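You operate a simulated robot arm through the tools that you are given. There is no shell and no other tool.

The job below is to be done with a simulated robot arm. You get a single attempt, and the scene is never put back.

## Task
Check the disc with the orange top under side light: clear to stock, bloom to hold.
Fine: switch the viewer off afterwards; the other discs stay. Where these are worked on the way, their far stop is far enough and under half their travel is too little: blue switch marked viewer.

Only the result counts: the job must be done as asked and must still hold three seconds after the hand-in. Knocking over, shifting, dropping, spilling or breaking anything else fails it.

## Robot
A 6-joint arm with a two-finger parallel gripper, fixed in place. Base frame: the origin is at the foot of the arm, x ahead of it, y to its left, z up; the work surface is at about z = 0.86. Readings come in m, degrees, newtons and seconds.
With the tool pointing down near the work surface it reaches from about 0.36 to 0.76 m from the base axis. Its first joint turns from -66.0 to 66.0 degrees. Payload 2.45 kg.
Tool frame: the origin (TCP) lies between the finger pads and is the grasp point; the fingertips stand 0.024 m ahead of it; z points along the fingers, y is the line along which they close. Largest opening 0.068 m; finger width 0.017, thickness 0.01; the body of the gripper, 0.04 by 0.07 m, starts 0.041 m behind the TCP.
Orientation is that of the tool frame in the base frame, as a unit quaternion [w, x, y, z]. With the fingers straight down and closing along the base's y, the tool's x points along the base's -x, its y along +y and its z along -z.

## Interface
- The arm moves only by the tool step_arm. Its argument "plan" is a list of rows, each an object of numbers (a shift or turn left out is 0, a gripper value left out holds the last): "dx", "dy", "dz": the shift along the tool's x, y, z in units of 150 mm (1.0 is 150 mm); "wx", "wy", "wz": the turn, a rotation vector about the tool's x, y, z in units of 45 degrees (1.0 is 45 degrees); "jaw": the gripper command, from -1 (shut) to 1 (fully open), values between in proportion. In form: [{"dx": .., "dy": .., "dz": .., "wx": .., "wy": .., "wz": .., "jaw": ..}, ...]. A call has 1 to 20 rows; each row is the pose to reach, as a shift and turn from the pose commanded when the call began, along the tool's axes at that moment. A call with a number of a shift or a turn outside -1 to 1 is refused whole. Rows are played at 5 a second. More than 0.05 m and 8.6 degrees between two rows, or a gripper value outside its range, and nothing of the call is played. Where a pose cannot be reached the arm comes as near as it can. A force on the tool above 40 N (or 10 N above the force at the start of the call, whichever is more), or a blocked arm, ends the call early, and 0.2 s more pass. The fingers move at their own pace (about 0.108 m/s each) and stop on an object; they squeeze with about 34 N. The grip force told is the motor's: it shows also when the fingers shut on nothing. Time passes only in rows, and 0.2 s behind the last, so rows that repeat a pose let the fingers close. It gives the time, the measured TCP pose, the force on the tool (base axes), the opening and the grip force at its end, in the units of the frame above (readings bear some noise), with the torque about the TCP (base axes, N m) and any sound that the robot's microphone picked up, and new pictures: "views" is both (left out), scene, wrist or none.
- Cameras (640 x 400 px; columns grow to the right, rows downward): "scene" is fixed at [0.1624, 0.4222, 1.4415]; the picture's right is [-0.73, -0.68, 0.00], its down [-0.52, 0.56, -0.65] and it looks along [0.44, -0.48, -0.76] (base axes); focal length 327 px, centre (320, 200). "wrist" rides on the gripper at [0.084, 0.011, -0.075] in the tool frame; the picture's right is [-0.13, 0.99, 0.00], its down [-0.60, -0.08, -0.79] and it looks along [-0.79, -0.10, 0.61] (tool axes); focal length 251 px, centre (320, 200). There is no depth. A picture from a camera that has moved, and an enlarged one, comes with that camera's place and axes in the base frame and with its lens.
- zoom(camera, box): a new picture of the part [left, top, right, bottom] of that camera's present view, enlarged. The clock stands still meanwhile.
- job_done(): hands the job in; it is judged then, once.

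Places have to be worked out from the pictures, the camera data and where the tool is seen. Open the gripper and draw the arm clear of the work before you hand the job in, unless the task says otherwise.

The tools are called as a command line: name --argument value ..., lists and objects as JSON in quotes. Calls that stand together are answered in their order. step_arm: Moves the arm, as the interface text tells. Its arguments: {"type":"object","properties":{"plan":{"type":"array","items":{"type":"object","properties":{"dx":{"type":"number"},"dy":{"type":"number"},"dz":{"type":"number"},"wx":{"type":"number"},"wy":{"type":"number"},"wz":{"type":"number"},"jaw":{"type":"number"}}}},"views":{"type":"string","enum":["both","scene","wrist","none"]}},"required":["plan"]} The other tools are called the same way: zoom (camera, box) takes an enlarged picture of a part of a camera's view; job_done () hands the job in.

At the start:

```text
time: 0.0
ee_pos: [0.3798, 0.211, 1.1082]
orientation: [0.0, 0.0, 1.0, 0.0]
wrist_force: [0.0, 0.2, -0.2]
ft_torque: [0.01, 0.01, -0.01]
width: 0.0679
finger_force: 0.0
```

scene: 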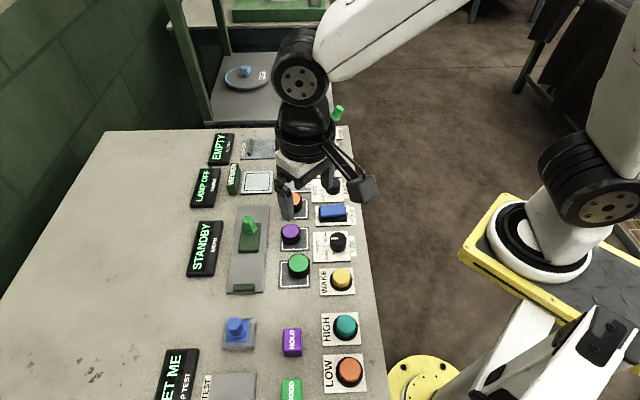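
wrist: 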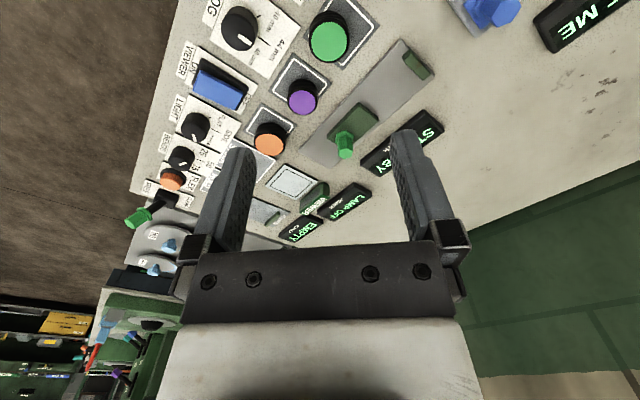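

The pictures show a panel with discs, switches, knobs and displays; I need detail before moving. I'll zoom into both cameras.

zoom --camera "scene" --box '[180, 120, 380, 245]'

zoom --camera "scene" --box '[140, 275, 380, 400]'

zoom --camera "wrist" --box '[100, 0, 360, 162]'

zoom --camera "wrist" --box '[60, 130, 260, 290]'

zoom --camera "scene" --box '[180, 0, 360, 115]'

```text
3.20 times, centred on (280, 182) of scene
camera zoom: at [0.1624, 0.4222, 1.4415], right [-0.73, -0.68, 0.0], down [-0.52, 0.56, -0.65], along [0.44, -0.48, -0.76], focal length 1045 px, centre (448, 256)
```

zoom: 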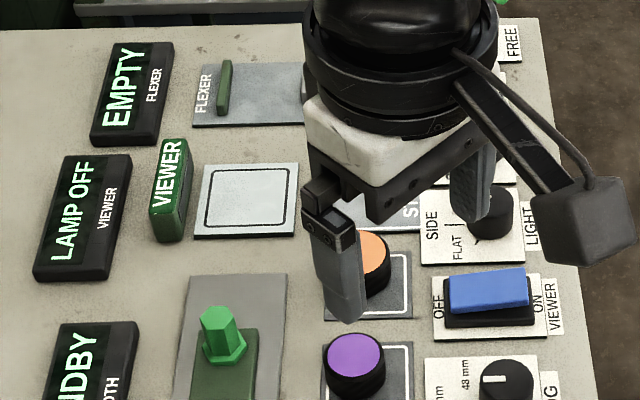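

```text
2.67 times, centred on (260, 338) of scene
camera zoom: at [0.1624, 0.4222, 1.4415], right [-0.73, -0.68, 0.0], down [-0.52, 0.56, -0.65], along [0.44, -0.48, -0.76], focal length 871 px, centre (480, -167)
```

zoom: 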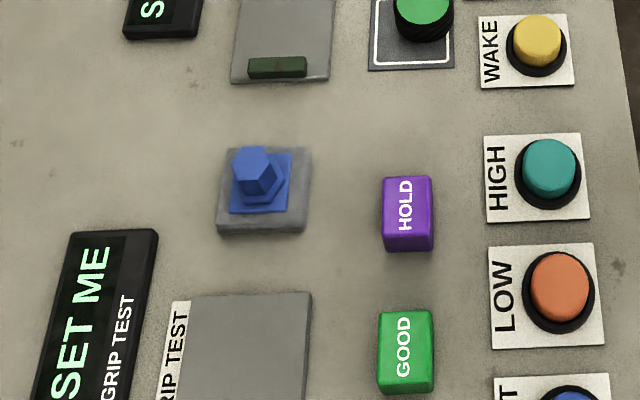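

```text
2.46 times, centred on (230, 81) of wrist
camera zoom: at [0.2969, 0.222, 1.1827], right [0.13, 0.99, 0.0], down [0.6, -0.08, 0.79], along [0.79, -0.1, -0.61], focal length 619 px, centre (542, 493)
```

zoom: 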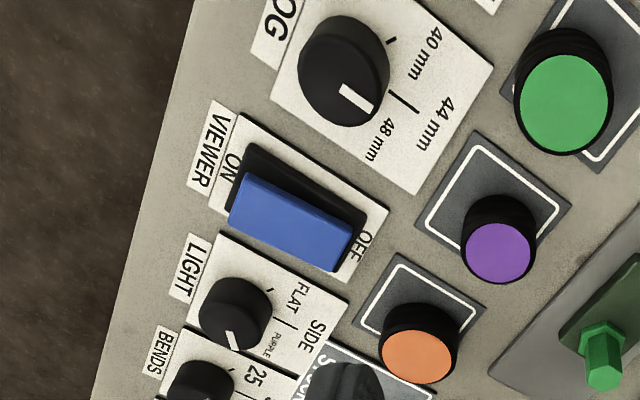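

```text
2.50 times, centred on (160, 210) of wrist
camera zoom: at [0.2969, 0.222, 1.1827], right [0.13, 0.99, 0.0], down [0.6, -0.08, 0.79], along [0.79, -0.1, -0.61], focal length 629 px, centre (720, 175)
```

zoom: 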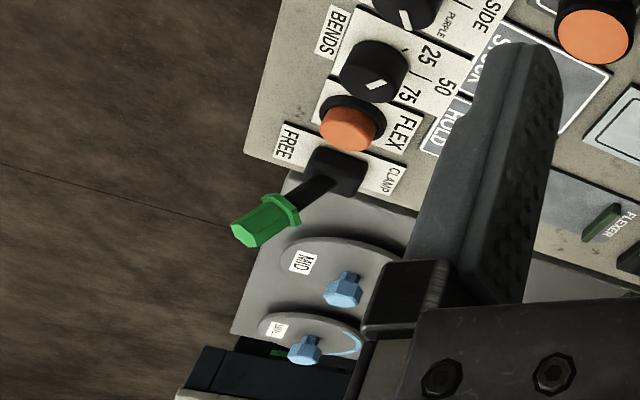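

```text
3.48 times, centred on (270, 58) of scene
camera zoom: at [0.1624, 0.4222, 1.4415], right [-0.73, -0.68, 0.0], down [-0.52, 0.56, -0.65], along [0.44, -0.48, -0.76], focal length 1136 px, centre (494, 696)
```

zoom: 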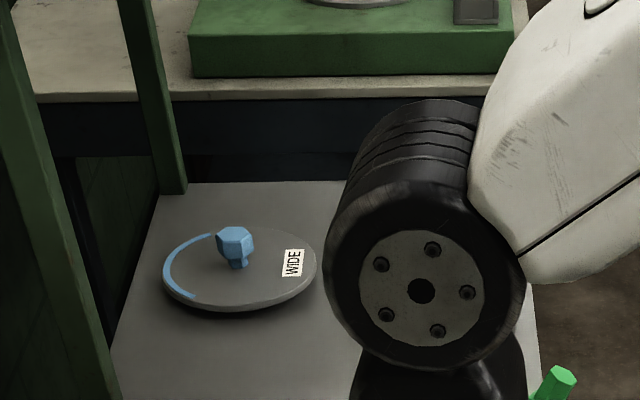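

The viewer (lamp off), light knob (FLAT/SIDE/PURPLE), the blue VIEWER rocker and the STOCK/HOLD trays sit under the gripper. I'll draw the arm toward -y at the present height to clear the scene view.

step_arm --plan '[{"dy": -0.25}, {"dy": -0.5}, {"dy": -0.75}, {"dy": -1.0}]' --views "none"

step_arm --plan '[{"dy": -0.25}, {"dy": -0.5}, {"dy": -0.75}, {"dy": -1.0}]' --views "both"

```text
time: 1.0
ee_pos: [0.3796, 0.0609, 1.1084]
orientation: [0.0, 0.0, 1.0, 0.0]
wrist_force: [-0.2, -0.1, -0.2]
ft_torque: [0.0, -0.03, 0.01]
width: 0.0679
finger_force: 0.1
```

```text
time: 2.0
ee_pos: [0.3813, -0.0896, 1.1077]
orientation: [0.0, 0.0, 1.0, 0.0]
wrist_force: [-0.6, -0.6, 0.6]
ft_torque: [0.0, -0.05, 0.0]
width: 0.0682
finger_force: 0.0
camera wrist: at [0.2973, -0.0783, 1.1826], right [0.13, 0.99, 0.0], down [0.6, -0.08, 0.79], along [0.79, -0.1, -0.61], focal length 251 px, centre (320, 200)
```

scene: 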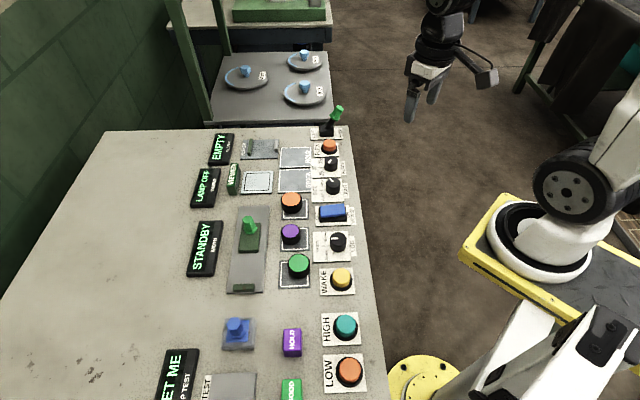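
wrist: 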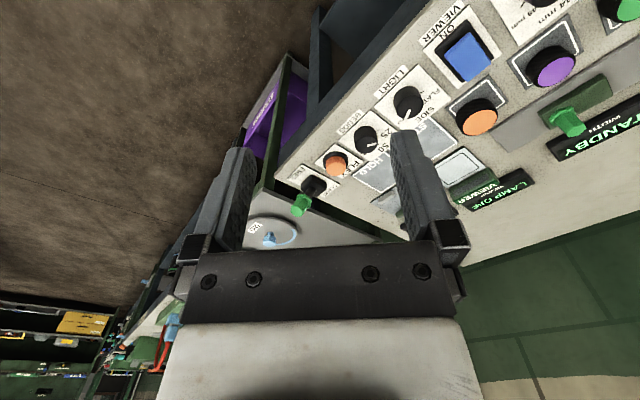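

The panel is now clear. I'll zoom in on the relevant parts to locate them accurately.

zoom --camera "scene" --box '[265, 125, 361, 185]'

zoom --camera "scene" --box '[265, 165, 361, 225]'

zoom --camera "scene" --box '[185, 125, 281, 185]'

zoom --camera "scene" --box '[265, 200, 361, 260]'

zoom --camera "wrist" --box '[320, 20, 512, 140]'

zoom --camera "scene" --box '[185, 155, 281, 215]'

```text
6.67 times, centred on (313, 155) of scene
camera zoom: at [0.1624, 0.4222, 1.4415], right [-0.73, -0.68, 0.0], down [-0.52, 0.56, -0.65], along [0.44, -0.48, -0.76], focal length 2178 px, centre (367, 500)
```

zoom: 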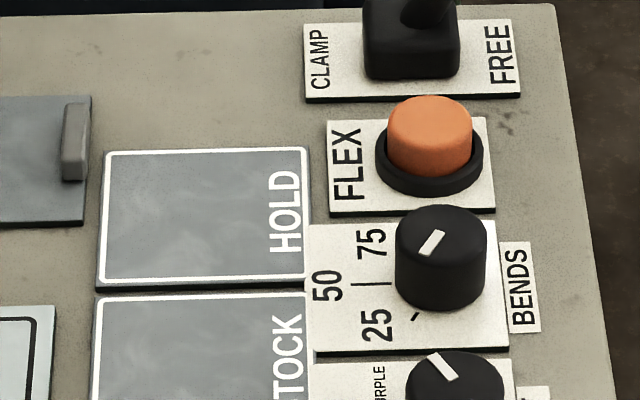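

```text
6.67 times, centred on (313, 195) of scene
camera zoom: at [0.1624, 0.4222, 1.4415], right [-0.73, -0.68, 0.0], down [-0.52, 0.56, -0.65], along [0.44, -0.48, -0.76], focal length 2178 px, centre (367, 233)
```

zoom: 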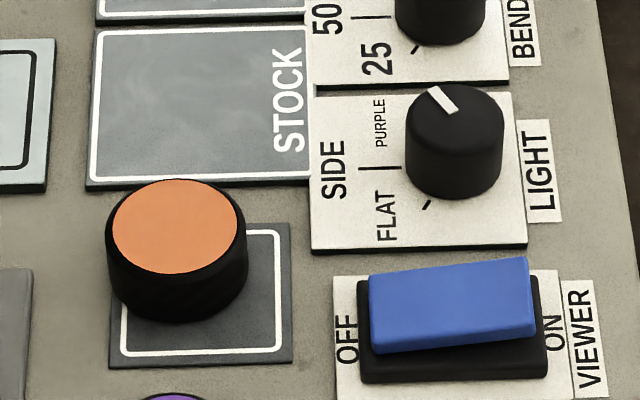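

```text
6.67 times, centred on (233, 155) of scene
camera zoom: at [0.1624, 0.4222, 1.4415], right [-0.73, -0.68, 0.0], down [-0.52, 0.56, -0.65], along [0.44, -0.48, -0.76], focal length 2178 px, centre (900, 500)
```

zoom: 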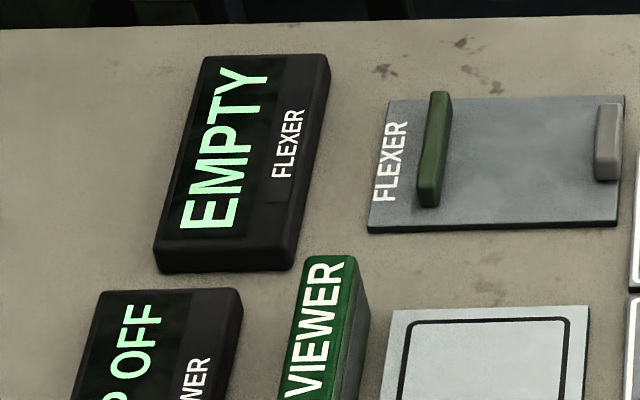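

```text
6.67 times, centred on (313, 230) of scene
camera zoom: at [0.1624, 0.4222, 1.4415], right [-0.73, -0.68, 0.0], down [-0.52, 0.56, -0.65], along [0.44, -0.48, -0.76], focal length 2178 px, centre (367, 0)
```

zoom: 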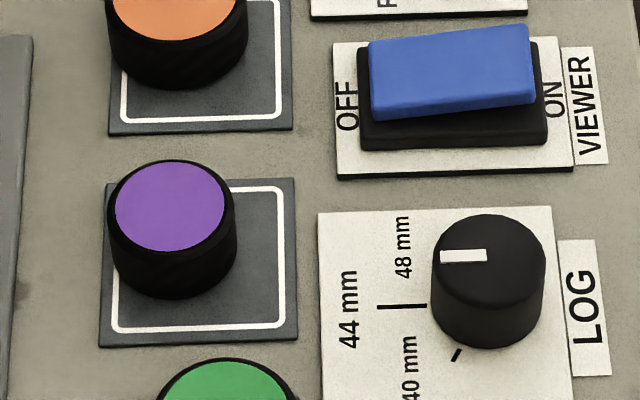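

```text
3.33 times, centred on (416, 80) of wrist
camera zoom: at [0.2973, -0.0783, 1.1826], right [0.13, 0.99, 0.0], down [0.6, -0.08, 0.79], along [0.79, -0.1, -0.61], focal length 838 px, centre (0, 600)
```

zoom: 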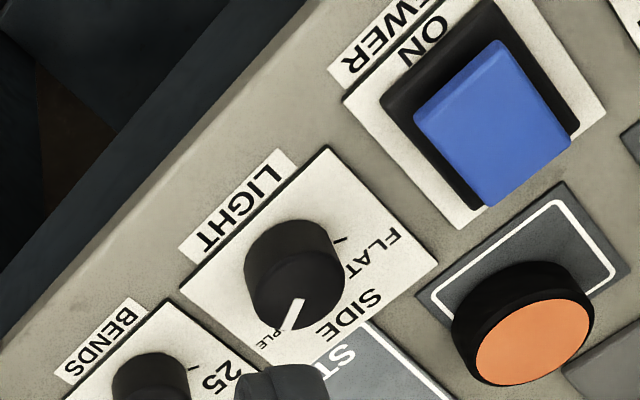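

```text
6.67 times, centred on (233, 185) of scene
camera zoom: at [0.1624, 0.4222, 1.4415], right [-0.73, -0.68, 0.0], down [-0.52, 0.56, -0.65], along [0.44, -0.48, -0.76], focal length 2178 px, centre (900, 300)
```

zoom: 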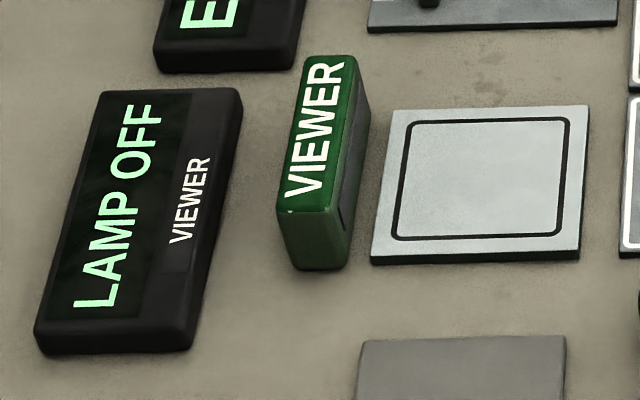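

LIGHT now points at PURPLE, and by crossing both cameras I put its knob top at about (0.498, 0.015, 0.885). The orange disc top is near (0.538, 0.115, 0.881). I'll move to above the knob with the jaws partly open and check alignment.

step_arm --plan '[{"dx": -0.131, "dy": 0.116, "dz": 0.142, "jaw": 0.6}, {"dx": -0.263, "dy": 0.231, "dz": 0.284, "jaw": 0.6}, {"dx": -0.394, "dy": 0.347, "dz": 0.427, "jaw": 0.6}, {"dx": -0.525, "dy": 0.462, "dz": 0.569, "jaw": 0.6}, {"dx": -0.657, "dy": 0.578, "dz": 0.711, "jaw": 0.6}, {"dx": -0.788, "dy": 0.693, "dz": 0.853, "jaw": 0.6}, {"dx": -0.788, "dy": 0.693, "dz": 0.853, "jaw": 0.6}]' --views "both"

```text
time: 3.6
ee_pos: [0.4997, 0.0155, 0.9782]
orientation: [0.0, 0.0, 1.0, 0.0]
wrist_force: [-0.2, -0.3, -0.4]
ft_torque: [0.03, -0.01, 0.0]
width: 0.0547
finger_force: 0.1
camera wrist: at [0.4158, 0.0261, 1.0537], right [0.13, 0.99, 0.0], down [0.6, -0.08, 0.79], along [0.79, -0.1, -0.61], focal length 251 px, centre (320, 200)
```

scene: 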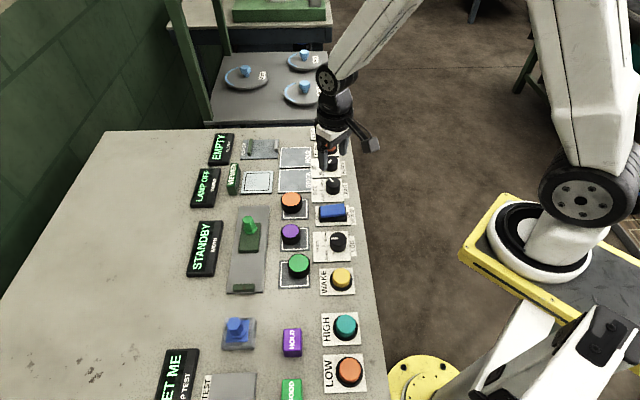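
wrist: 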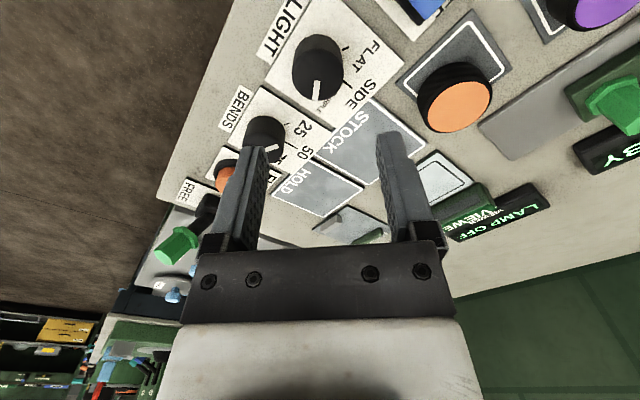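

The tool now hovers over the knob. I'll zoom in with both cameras to triangulate knob, disc and rocker again from this closer pose.

zoom --camera "wrist" --box '[240, 0, 432, 120]'

zoom --camera "scene" --box '[290, 120, 386, 180]'

zoom --camera "wrist" --box '[400, 0, 592, 120]'

zoom --camera "wrist" --box '[380, 120, 572, 240]'

zoom --camera "wrist" --box '[250, 100, 442, 220]'

```text
3.33 times, centred on (336, 60) of wrist
camera zoom: at [0.4158, 0.0261, 1.0537], right [0.13, 0.99, 0.0], down [0.6, -0.08, 0.79], along [0.79, -0.1, -0.61], focal length 838 px, centre (267, 667)
```

zoom: 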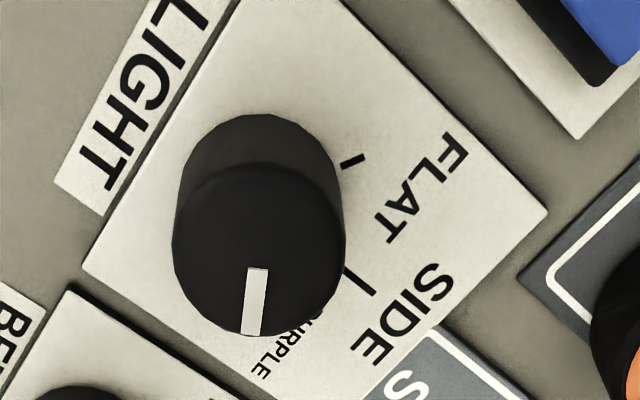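

```text
6.67 times, centred on (338, 150) of scene
camera zoom: at [0.1624, 0.4222, 1.4415], right [-0.73, -0.68, 0.0], down [-0.52, 0.56, -0.65], along [0.44, -0.48, -0.76], focal length 2178 px, centre (200, 533)
```

zoom: 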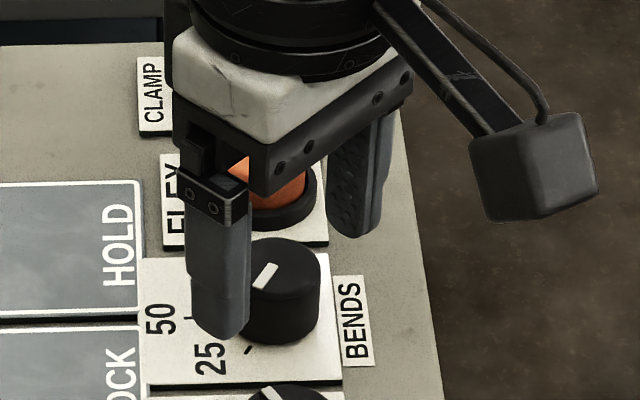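

```text
3.33 times, centred on (496, 60) of wrist
camera zoom: at [0.4158, 0.0261, 1.0537], right [0.13, 0.99, 0.0], down [0.6, -0.08, 0.79], along [0.79, -0.1, -0.61], focal length 838 px, centre (-267, 667)
```

zoom: 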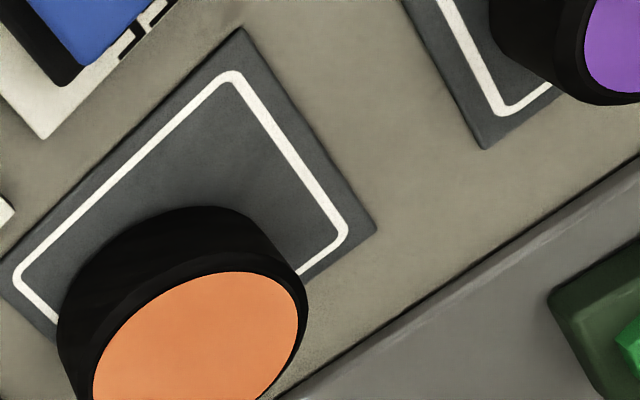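

```text
3.33 times, centred on (476, 180) of wrist
camera zoom: at [0.4158, 0.0261, 1.0537], right [0.13, 0.99, 0.0], down [0.6, -0.08, 0.79], along [0.79, -0.1, -0.61], focal length 838 px, centre (-200, 267)
```

zoom: 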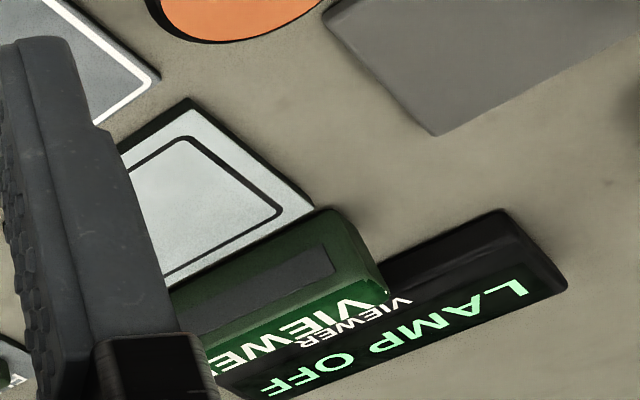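

```text
3.33 times, centred on (346, 160) of wrist
camera zoom: at [0.4158, 0.0261, 1.0537], right [0.13, 0.99, 0.0], down [0.6, -0.08, 0.79], along [0.79, -0.1, -0.61], focal length 838 px, centre (233, 333)
```

zoom: 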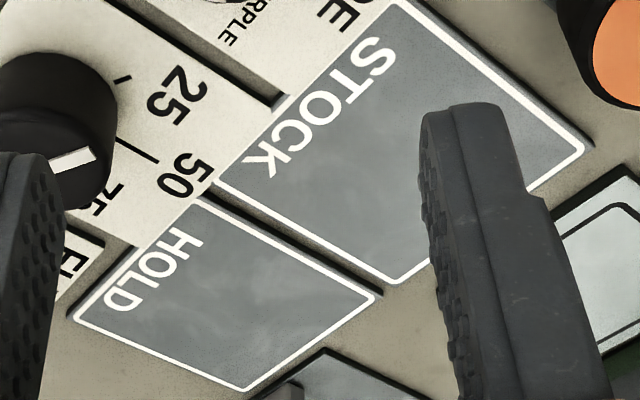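

From the close view the knob centre is about (0.496, 0.013), top z 0.885, base 0.863. Its pointer sits at azimuth -13° (PURPLE), and SIDE is at +46°, so it needs about +59° seen from above. I'll pre-rotate -30°, then descend around it.

step_arm --plan '[{"wz": 0.17, "dx": 0.013, "dy": -0.013, "jaw": 0.6}, {"wz": 0.34, "dx": 0.013, "dy": -0.013, "jaw": 0.6}, {"wz": 0.5, "dx": 0.013, "dy": -0.013, "jaw": 0.6}, {"wz": 0.66, "dx": 0.013, "dy": -0.013, "jaw": 0.6}, {"wz": 0.66, "dx": 0.013, "dy": -0.013, "dz": 0.15, "jaw": 0.6}, {"wz": 0.66, "dx": 0.013, "dy": -0.013, "dz": 0.3, "jaw": 0.6}, {"wz": 0.66, "dx": 0.013, "dy": -0.013, "dz": 0.42, "jaw": 0.6}, {"wz": 0.66, "dx": 0.013, "dy": -0.013, "dz": 0.42, "jaw": 0.6}]' --views "both"

zoom --camera "scene" --box '[285, 140, 381, 200]'

zoom --camera "wrist" --box '[220, 0, 420, 125]'

```text
time: 5.4
ee_pos: [0.4973, 0.0141, 0.9174]
orientation: [0.001, 0.257, 0.966, 0.0]
wrist_force: [-0.5, -0.2, 0.1]
ft_torque: [0.04, -0.01, -0.01]
width: 0.0543
finger_force: 0.1
camera wrist: at [0.4297, 0.0646, 0.9909], right [0.6, 0.8, 0.0], down [0.48, -0.37, 0.79], along [0.63, -0.48, -0.61], focal length 251 px, centre (320, 200)
```

scene: 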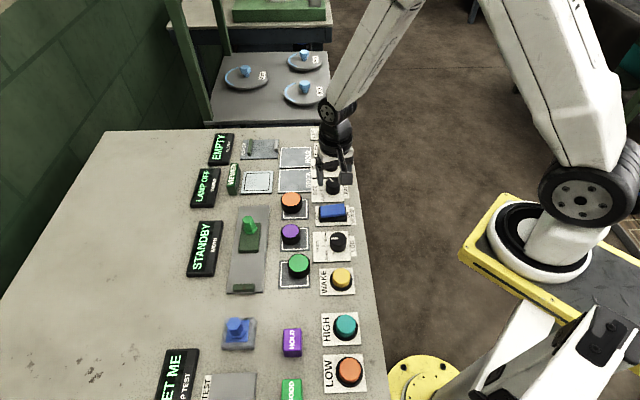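
wrist: 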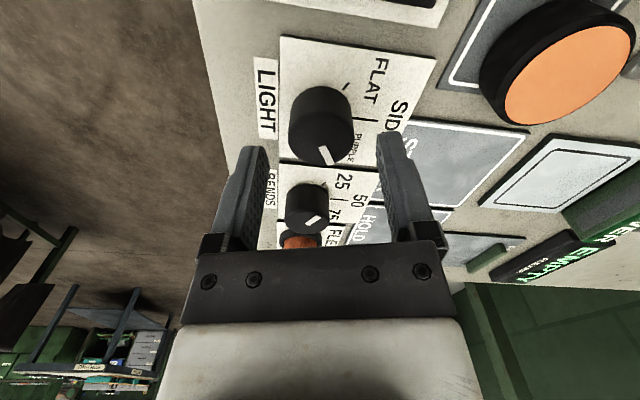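

```text
6.67 times, centred on (333, 170) of scene
camera zoom: at [0.1624, 0.4222, 1.4415], right [-0.73, -0.68, 0.0], down [-0.52, 0.56, -0.65], along [0.44, -0.48, -0.76], focal length 2178 px, centre (233, 400)
```

zoom: 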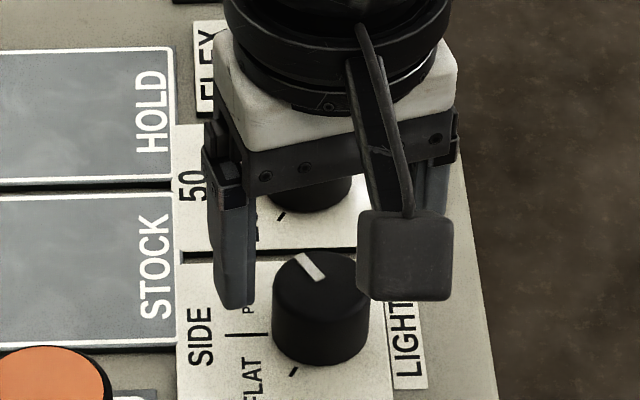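

```text
3.20 times, centred on (320, 62) of wrist
camera zoom: at [0.4297, 0.0646, 0.9909], right [0.6, 0.8, 0.0], down [0.48, -0.37, 0.79], along [0.63, -0.48, -0.61], focal length 805 px, centre (320, 640)
```

zoom: 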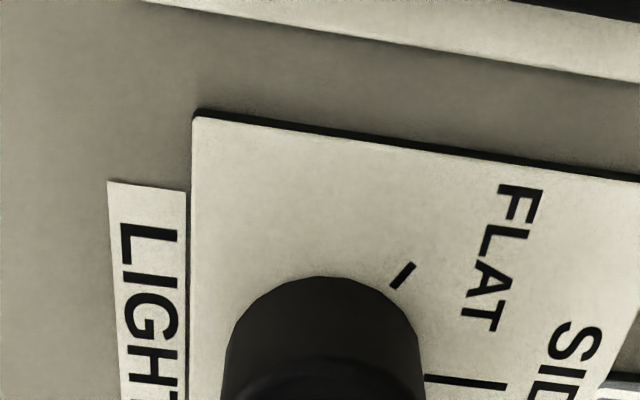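

I'll zoom the wrist view on the knob to check that it lies on the tool axis (which projects to column 320, row about 137 at the knob top).

zoom --camera "wrist" --box '[256, 70, 384, 190]'

```text
3.33 times, centred on (320, 130) of wrist
camera zoom: at [0.4297, 0.0646, 0.9909], right [0.6, 0.8, 0.0], down [0.48, -0.37, 0.79], along [0.63, -0.48, -0.61], focal length 838 px, centre (320, 433)
```

zoom: 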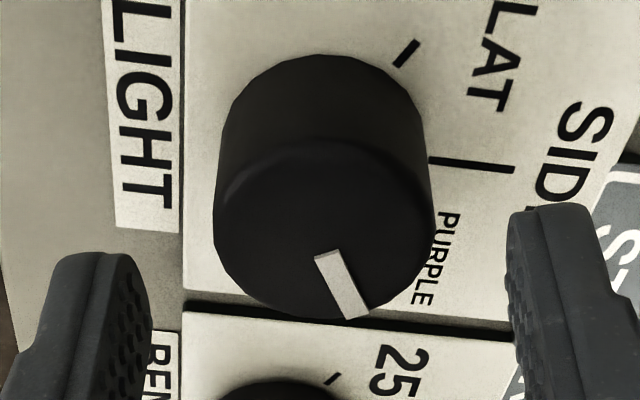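

The knob is centred on the tool axis to within about 1 mm. I'll descend to TCP z≈0.893 and close on the knob.

step_arm --plan '[{"dz": 0.08, "jaw": 0.6}, {"dz": 0.16, "jaw": 0.6}, {"dz": 0.16, "jaw": 0.6}, {"dz": 0.16, "jaw": -0.2}, {"dz": 0.16, "jaw": -0.2}, {"dz": 0.16, "jaw": -0.2}]' --views "none"

```text
time: 6.8
ee_pos: [0.4971, 0.0135, 0.892]
orientation: [0.0, 0.256, 0.967, 0.0]
wrist_force: [2.7, 8.8, -5.2]
ft_torque: [0.06, -0.14, 0.09]
width: 0.0342
finger_force: 45.6
```

Gripped at 34 mm. Now I turn about base +z (tool -z) toward SIDE in two halves, starting with about 30°.

step_arm --plan '[{"wz": -0.11}, {"wz": -0.22}, {"wz": -0.33}, {"wz": -0.44}, {"wz": -0.55}, {"wz": -0.66}, {"wz": -0.66}]' --views "both"

zoom --camera "wrist" --box '[224, 70, 416, 190]'

```text
time: 8.4
ee_pos: [0.4973, 0.0142, 0.8933]
orientation: [-0.001, -0.001, 1.0, -0.001]
wrist_force: [4.0, 20.2, -10.1]
ft_torque: [0.33, -0.42, 0.05]
width: 0.0342
finger_force: 44.7
camera wrist: at [0.4134, 0.0248, 0.9673], right [0.13, 0.99, 0.0], down [0.6, -0.08, 0.79], along [0.79, -0.1, -0.61], focal length 251 px, centre (320, 200)
```

scene: 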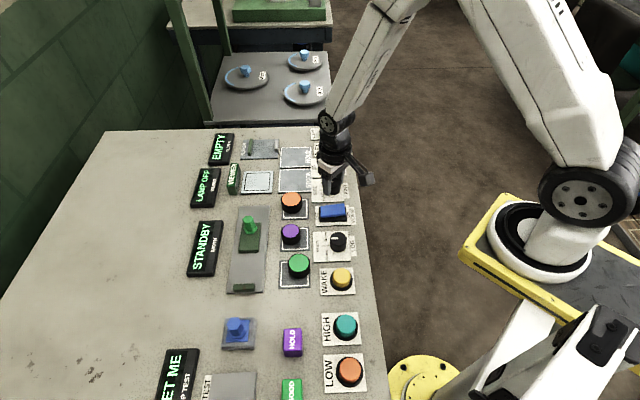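
wrist: 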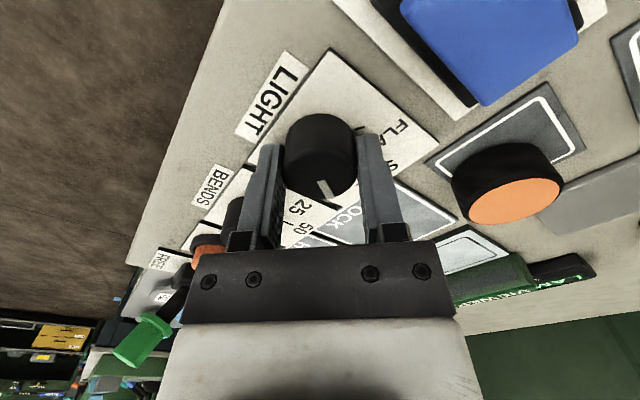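

```text
3.33 times, centred on (320, 130) of wrist
camera zoom: at [0.4134, 0.0248, 0.9673], right [0.13, 0.99, 0.0], down [0.6, -0.08, 0.79], along [0.79, -0.1, -0.61], focal length 838 px, centre (320, 433)
```

zoom: 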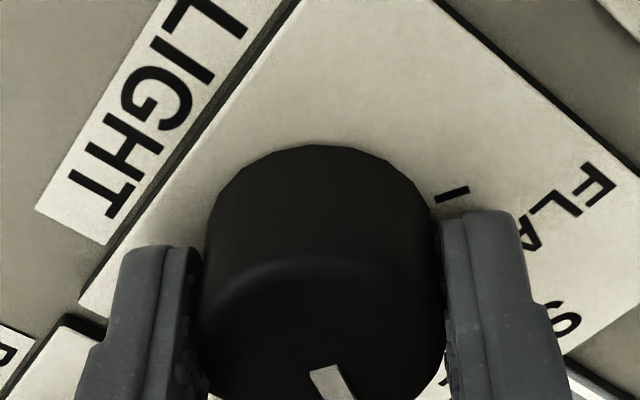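

The knob turns with the jaws. A 20 N side load shows the grip is slightly off the knob axis, so I'll ease about 1 mm toward +y while turning the remaining ~29°.

step_arm --plan '[{"wz": -0.0, "dy": 0.005}, {"wz": -0.1, "dy": 0.007}, {"wz": -0.2, "dy": 0.007}, {"wz": -0.3, "dy": 0.007}, {"wz": -0.4, "dy": 0.007}, {"wz": -0.5, "dy": 0.007}, {"wz": -0.58, "dy": 0.007}, {"wz": -0.65, "dy": 0.007}, {"wz": -0.65, "dy": 0.007}]' --views "both"

zoom --camera "wrist" --box '[224, 100, 416, 220]'

zoom --camera "scene" --box '[285, 150, 381, 210]'

```text
time: 10.4
ee_pos: [0.4969, 0.0152, 0.8931]
orientation: [0.0, -0.253, 0.968, -0.001]
wrist_force: [5.5, -10.2, -18.0]
ft_torque: [-0.21, -0.22, 0.04]
width: 0.0344
finger_force: 45.2
camera wrist: at [0.4189, -0.0177, 0.9673], right [-0.37, 0.93, 0.0], down [0.57, 0.23, 0.79], along [0.74, 0.3, -0.61], focal length 251 px, centre (320, 200)
```

scene: 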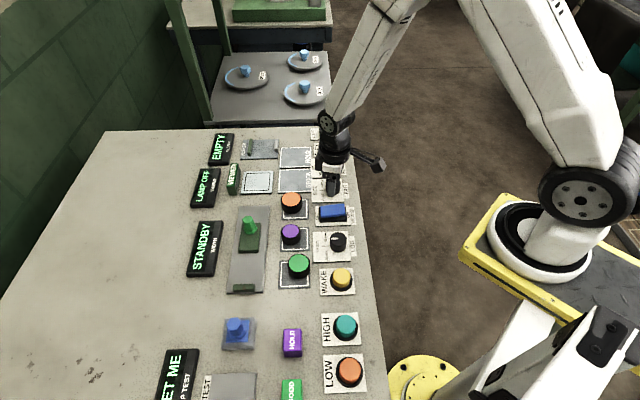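
wrist: 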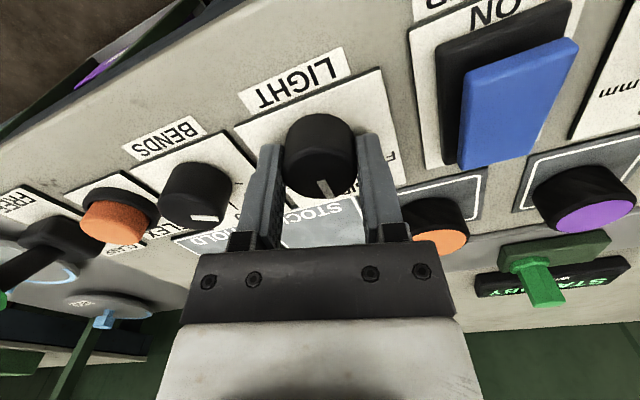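

```text
3.33 times, centred on (320, 160) of wrist
camera zoom: at [0.4189, -0.0177, 0.9673], right [-0.37, 0.93, 0.0], down [0.57, 0.23, 0.79], along [0.74, 0.3, -0.61], focal length 838 px, centre (320, 333)
```

zoom: 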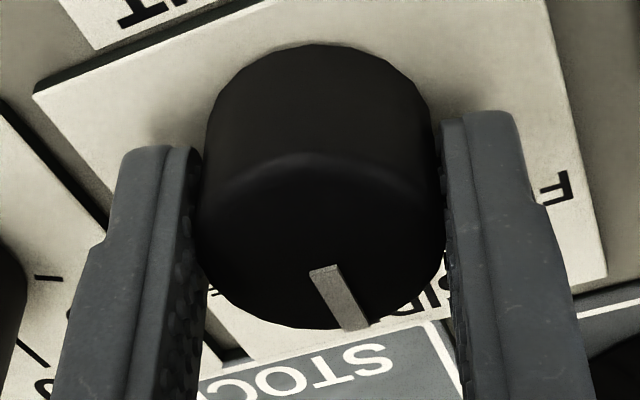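

```text
6.67 times, centred on (333, 180) of scene
camera zoom: at [0.1628, 0.422, 1.4415], right [-0.73, -0.68, 0.0], down [-0.52, 0.56, -0.65], along [0.44, -0.48, -0.76], focal length 2178 px, centre (233, 333)
```

zoom: 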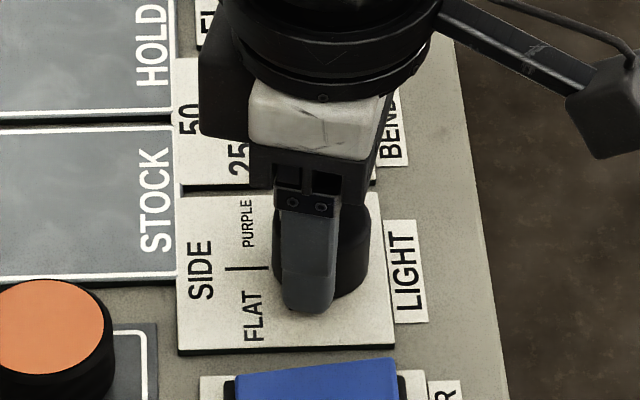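

The turn total is about 59°. I'll release, rise above the knob and check where the pointer ended.

step_arm --plan '[{"jaw": 0.6}, {"jaw": 0.6}, {"dz": -0.15, "jaw": 0.6}, {"dz": -0.4, "jaw": 0.6}, {"dz": -0.65, "jaw": 0.6}, {"dz": -0.65, "jaw": 0.6}]' --views "both"

zoom --camera "wrist" --box '[240, 0, 432, 120]'

zoom --camera "scene" --box '[285, 150, 381, 210]'

```text
time: 11.8
ee_pos: [0.4969, 0.0157, 0.9911]
orientation: [0.0, -0.253, 0.968, 0.0]
wrist_force: [-0.3, 0.3, 0.1]
ft_torque: [0.0, 0.0, -0.01]
width: 0.0545
finger_force: 0.1
camera wrist: at [0.4178, -0.017, 1.0656], right [-0.37, 0.93, 0.0], down [0.57, 0.23, 0.79], along [0.74, 0.3, -0.61], focal length 251 px, centre (320, 200)
```

scene: 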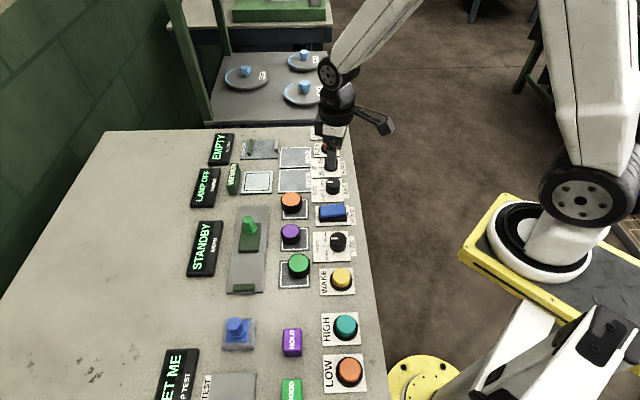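
wrist: 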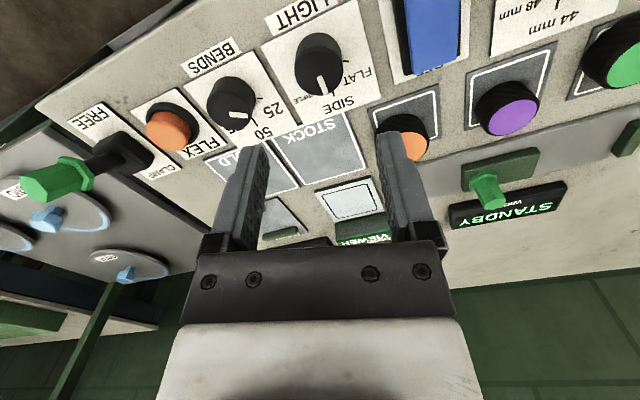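

```text
3.33 times, centred on (336, 60) of wrist
camera zoom: at [0.4178, -0.017, 1.0656], right [-0.37, 0.93, 0.0], down [0.57, 0.23, 0.79], along [0.74, 0.3, -0.61], focal length 838 px, centre (267, 667)
```

zoom: 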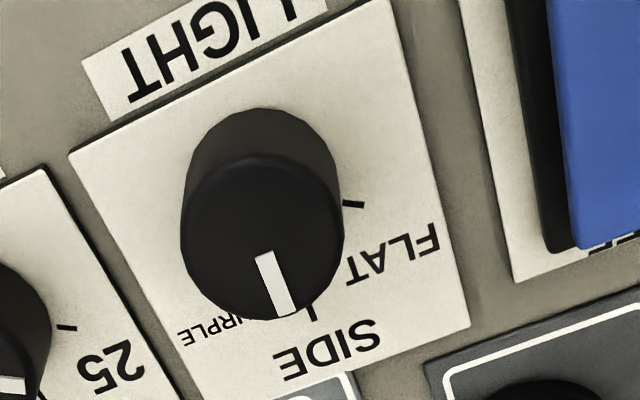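

```text
6.67 times, centred on (333, 180) of scene
camera zoom: at [0.1624, 0.4222, 1.4415], right [-0.73, -0.68, 0.0], down [-0.52, 0.56, -0.65], along [0.44, -0.48, -0.76], focal length 2178 px, centre (233, 333)
```

zoom: 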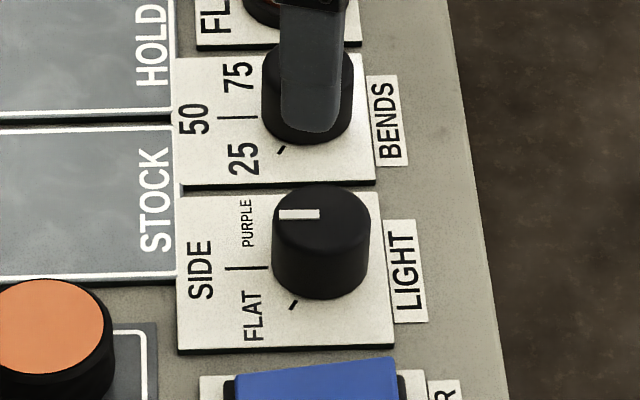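

LIGHT now points along the SIDE tick. Next is the blue VIEWER rocker; I'll zoom in on it with both cameras to find its ON end and height.

zoom --camera "wrist" --box '[340, 0, 532, 120]'

zoom --camera "scene" --box '[300, 192, 364, 232]'

zoom --camera "scene" --box '[185, 155, 281, 215]'

```text
3.33 times, centred on (436, 60) of wrist
camera zoom: at [0.4178, -0.017, 1.0656], right [-0.37, 0.93, 0.0], down [0.57, 0.23, 0.79], along [0.74, 0.3, -0.61], focal length 838 px, centre (-67, 667)
```

zoom: 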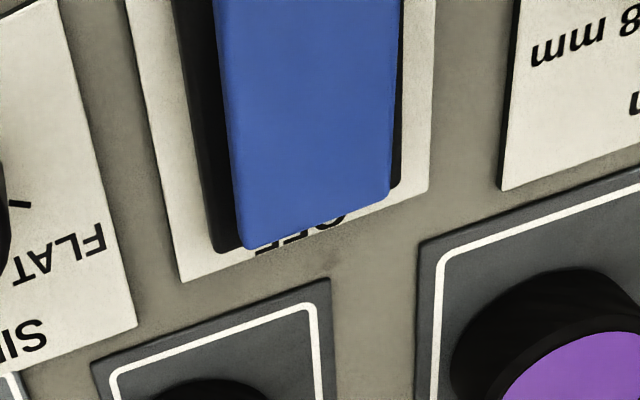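

```text
10.00 times, centred on (332, 212) of scene
camera zoom: at [0.1624, 0.4222, 1.4415], right [-0.73, -0.68, 0.0], down [-0.52, 0.56, -0.65], along [0.44, -0.48, -0.76], focal length 3267 px, centre (200, 80)
```

zoom: 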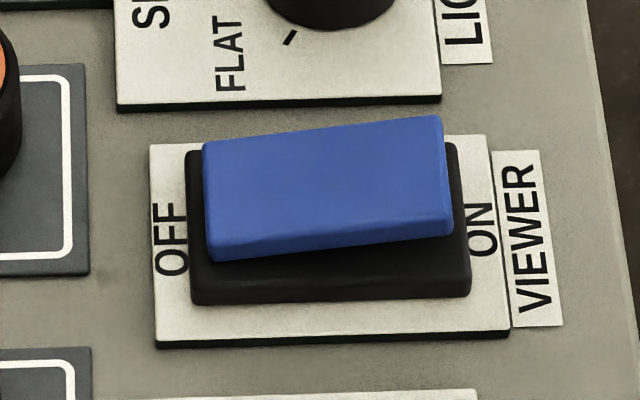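

```text
6.67 times, centred on (233, 185) of scene
camera zoom: at [0.1624, 0.4222, 1.4415], right [-0.73, -0.68, 0.0], down [-0.52, 0.56, -0.65], along [0.44, -0.48, -0.76], focal length 2178 px, centre (900, 300)
```

zoom: 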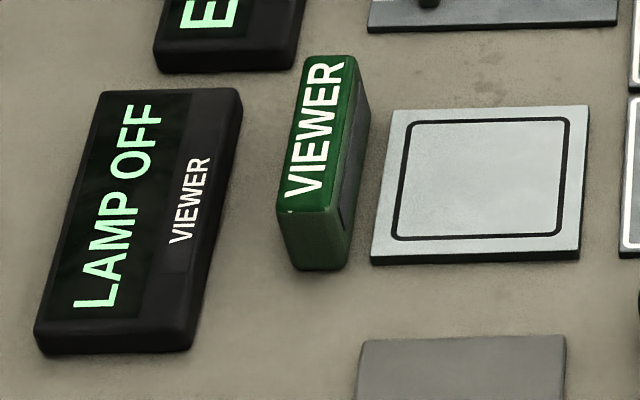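

The ON end of the rocker is raised (about z 0.884 vs 0.878 at OFF), around (0.432, 0.060). I'll close the jaws, move above that end at a safe height and verify before pressing.

step_arm --plan '[{"dx": 0.05, "dy": 0.115, "dz": 0.0, "wz": -0.09, "jaw": -1}, {"dx": 0.1, "dy": 0.235, "dz": 0.05, "wz": -0.18, "jaw": -1}, {"dx": 0.155, "dy": 0.355, "dz": 0.13, "wz": -0.27, "jaw": -1}, {"dx": 0.2075, "dy": 0.4755, "dz": 0.27, "wz": -0.35, "jaw": -1}, {"dx": 0.2075, "dy": 0.4755, "dz": 0.37, "wz": -0.35, "jaw": -1}, {"dx": 0.2075, "dy": 0.4755, "dz": 0.37, "wz": -0.35, "jaw": -1}]' --views "both"

zoom --camera "scene" --box '[290, 170, 370, 220]'

zoom --camera "wrist" --box '[240, 60, 400, 160]'

```text
time: 13.2
ee_pos: [0.4366, 0.0609, 0.9349]
orientation: [0.002, -0.383, 0.924, 0.001]
wrist_force: [-0.1, -0.1, 0.3]
ft_torque: [0.0, 0.0, 0.01]
width: 0.0
finger_force: 23.2
camera wrist: at [0.3686, 0.0097, 1.0093], right [-0.61, 0.79, 0.0], down [0.48, 0.37, 0.79], along [0.63, 0.48, -0.61], focal length 251 px, centre (320, 200)
```

scene: 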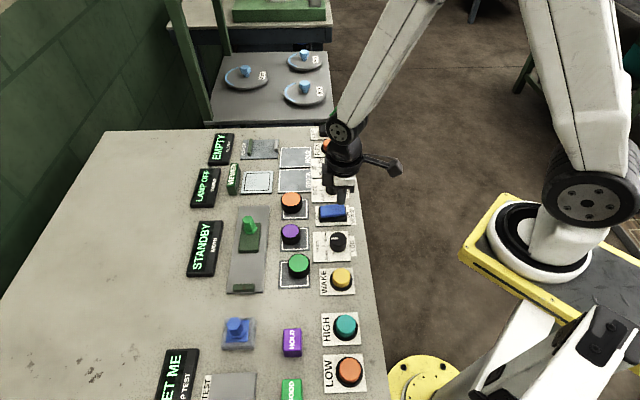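
wrist: 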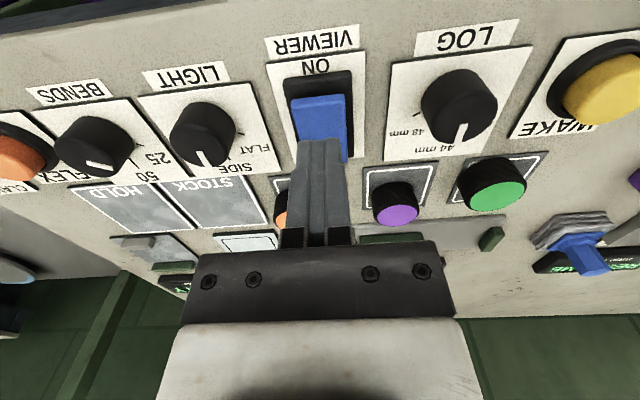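

```text
8.00 times, centred on (330, 195) of scene
camera zoom: at [0.1624, 0.4222, 1.4415], right [-0.73, -0.68, 0.0], down [-0.52, 0.56, -0.65], along [0.44, -0.48, -0.76], focal length 2614 px, centre (240, 240)
```

zoom: 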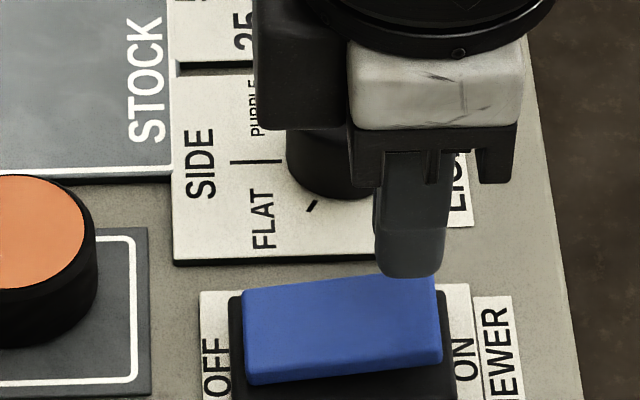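

```text
4.00 times, centred on (320, 110) of wrist
camera zoom: at [0.3686, 0.0097, 1.0093], right [-0.61, 0.79, 0.0], down [0.48, 0.37, 0.79], along [0.63, 0.48, -0.61], focal length 1006 px, centre (320, 560)
```

zoom: 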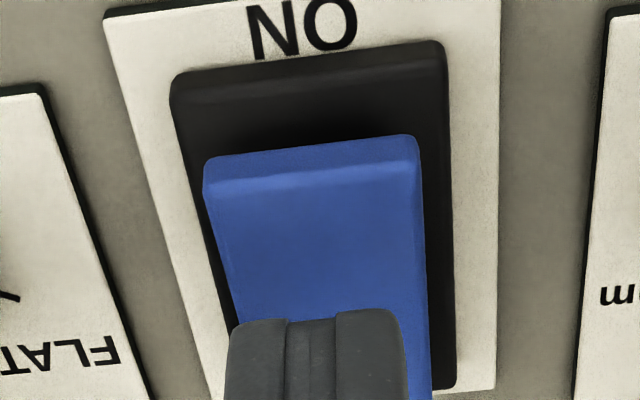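

The tool axis is laterally centred on the rocker, about 7 mm inside its ON end. I'll press down in small steps through the expected ~6 mm of travel and watch force and display.

step_arm --plan '[{"dx": -0.013, "dz": 0.09}, {"dx": -0.013, "dz": 0.16}, {"dx": -0.013, "dz": 0.19}, {"dx": -0.013, "dz": 0.2}, {"dx": -0.013, "dz": 0.21}, {"dx": -0.013, "dz": 0.22}, {"dx": -0.013, "dz": 0.228}]' --views "scene"

zoom --camera "scene" --box '[290, 180, 370, 230]'

zoom --camera "scene" --box '[185, 155, 281, 215]'

```text
time: 14.2
ee_pos: [0.4378, 0.0631, 0.908]
orientation: [0.001, -0.383, 0.924, 0.0]
wrist_force: [-5.6, -0.3, 10.5]
ft_torque: [0.05, 0.09, 0.02]
width: 0.0
finger_force: 23.9
stopped in row 4: the force on the tool passed its limit at 46 N (the readings are from after the stop); the commanded pose is now the measured one
```

scene: 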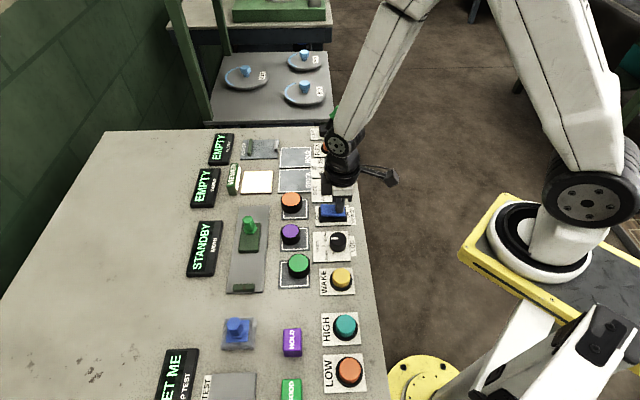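

```text
8.00 times, centred on (330, 205) of scene
camera zoom: at [0.1621, 0.4222, 1.4416], right [-0.73, -0.68, 0.0], down [-0.52, 0.56, -0.65], along [0.44, -0.48, -0.76], focal length 2614 px, centre (240, 160)
```

zoom: 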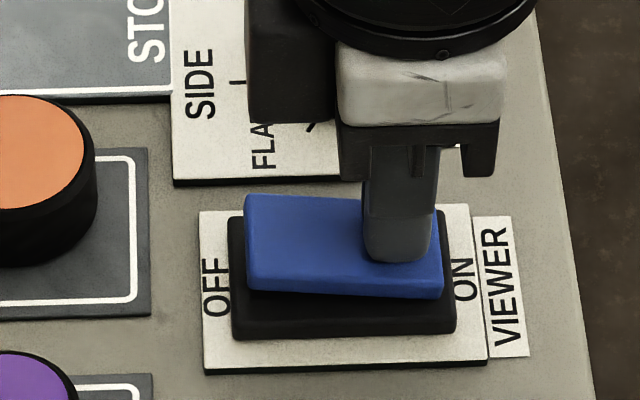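

```text
6.67 times, centred on (233, 185) of scene
camera zoom: at [0.1621, 0.4222, 1.4416], right [-0.73, -0.68, 0.0], down [-0.52, 0.56, -0.65], along [0.44, -0.48, -0.76], focal length 2178 px, centre (900, 300)
```

zoom: 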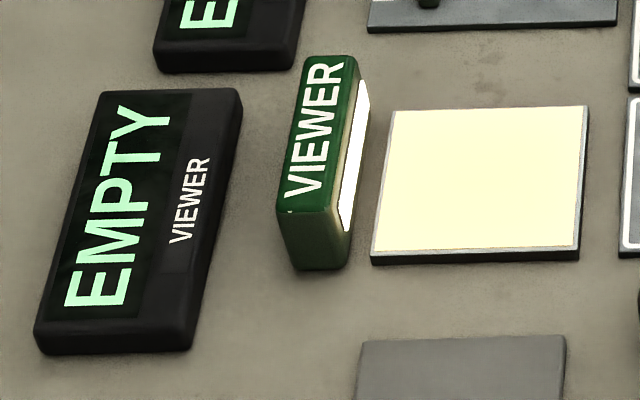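

The viewer is on: the plate is lit and the display changed from LAMP OFF to EMPTY. Now I'll rise and go above the orange disc at about (0.537, 0.116) with the jaws open.

step_arm --plan '[{"dz": -0.15}, {"dz": -0.33, "jaw": 0.2}, {"dz": -0.48, "jaw": 0.94}, {"dx": -0.18, "dy": -0.055, "dz": -0.48, "jaw": 0.94}, {"dx": -0.36, "dy": -0.11, "dz": -0.48, "jaw": 0.94}, {"dx": -0.54, "dy": -0.165, "dz": -0.48, "jaw": 0.94}, {"dx": -0.717, "dy": -0.218, "dz": -0.48, "jaw": 0.94}, {"dx": -0.717, "dy": -0.218, "dz": -0.48, "jaw": 0.94}]' --views "both"

zoom --camera "wrist" --box '[224, 0, 416, 120]'

zoom --camera "scene" --box '[185, 135, 345, 235]'

```text
time: 16.0
ee_pos: [0.5368, 0.1153, 0.9788]
orientation: [0.0, -0.382, 0.924, 0.001]
wrist_force: [-0.7, -0.1, 0.1]
ft_torque: [-0.02, 0.04, -0.02]
width: 0.0659
finger_force: 0.0
camera wrist: at [0.4691, 0.0638, 1.0534], right [-0.61, 0.79, 0.0], down [0.48, 0.37, 0.79], along [0.63, 0.48, -0.61], focal length 251 px, centre (320, 200)
```

scene: 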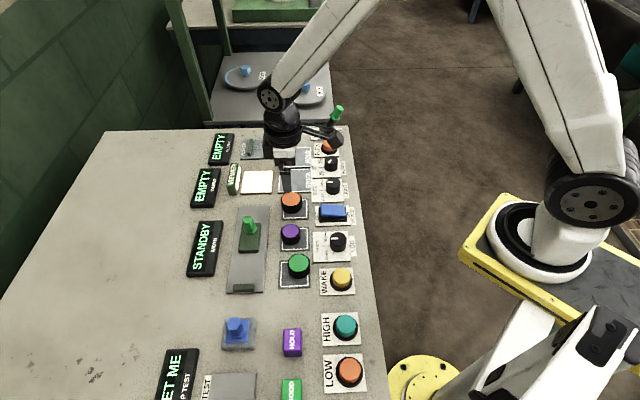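
wrist: 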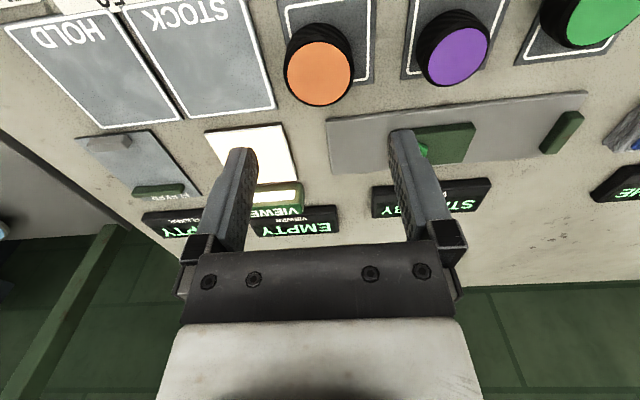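

```text
3.33 times, centred on (320, 60) of wrist
camera zoom: at [0.4691, 0.0638, 1.0534], right [-0.61, 0.79, 0.0], down [0.48, 0.37, 0.79], along [0.63, 0.48, -0.61], focal length 838 px, centre (320, 667)
```

zoom: 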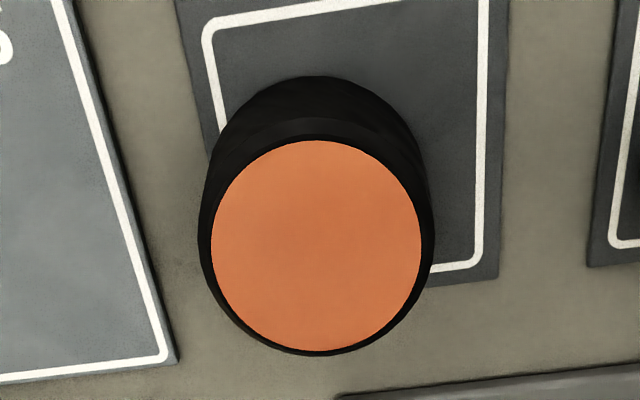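

```text
4.00 times, centred on (265, 185) of scene
camera zoom: at [0.1624, 0.4222, 1.4415], right [-0.73, -0.68, 0.0], down [-0.52, 0.56, -0.65], along [0.44, -0.48, -0.76], focal length 1307 px, centre (540, 260)
```

zoom: 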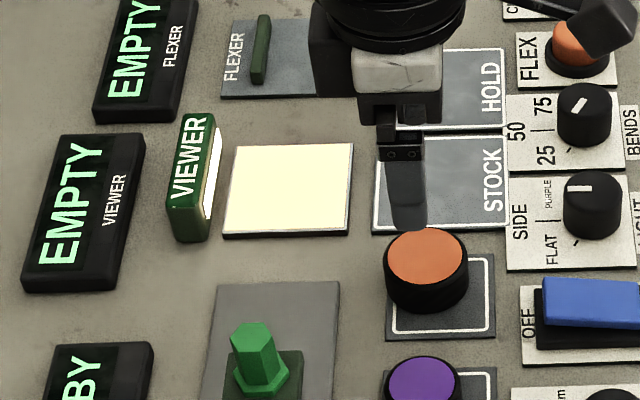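

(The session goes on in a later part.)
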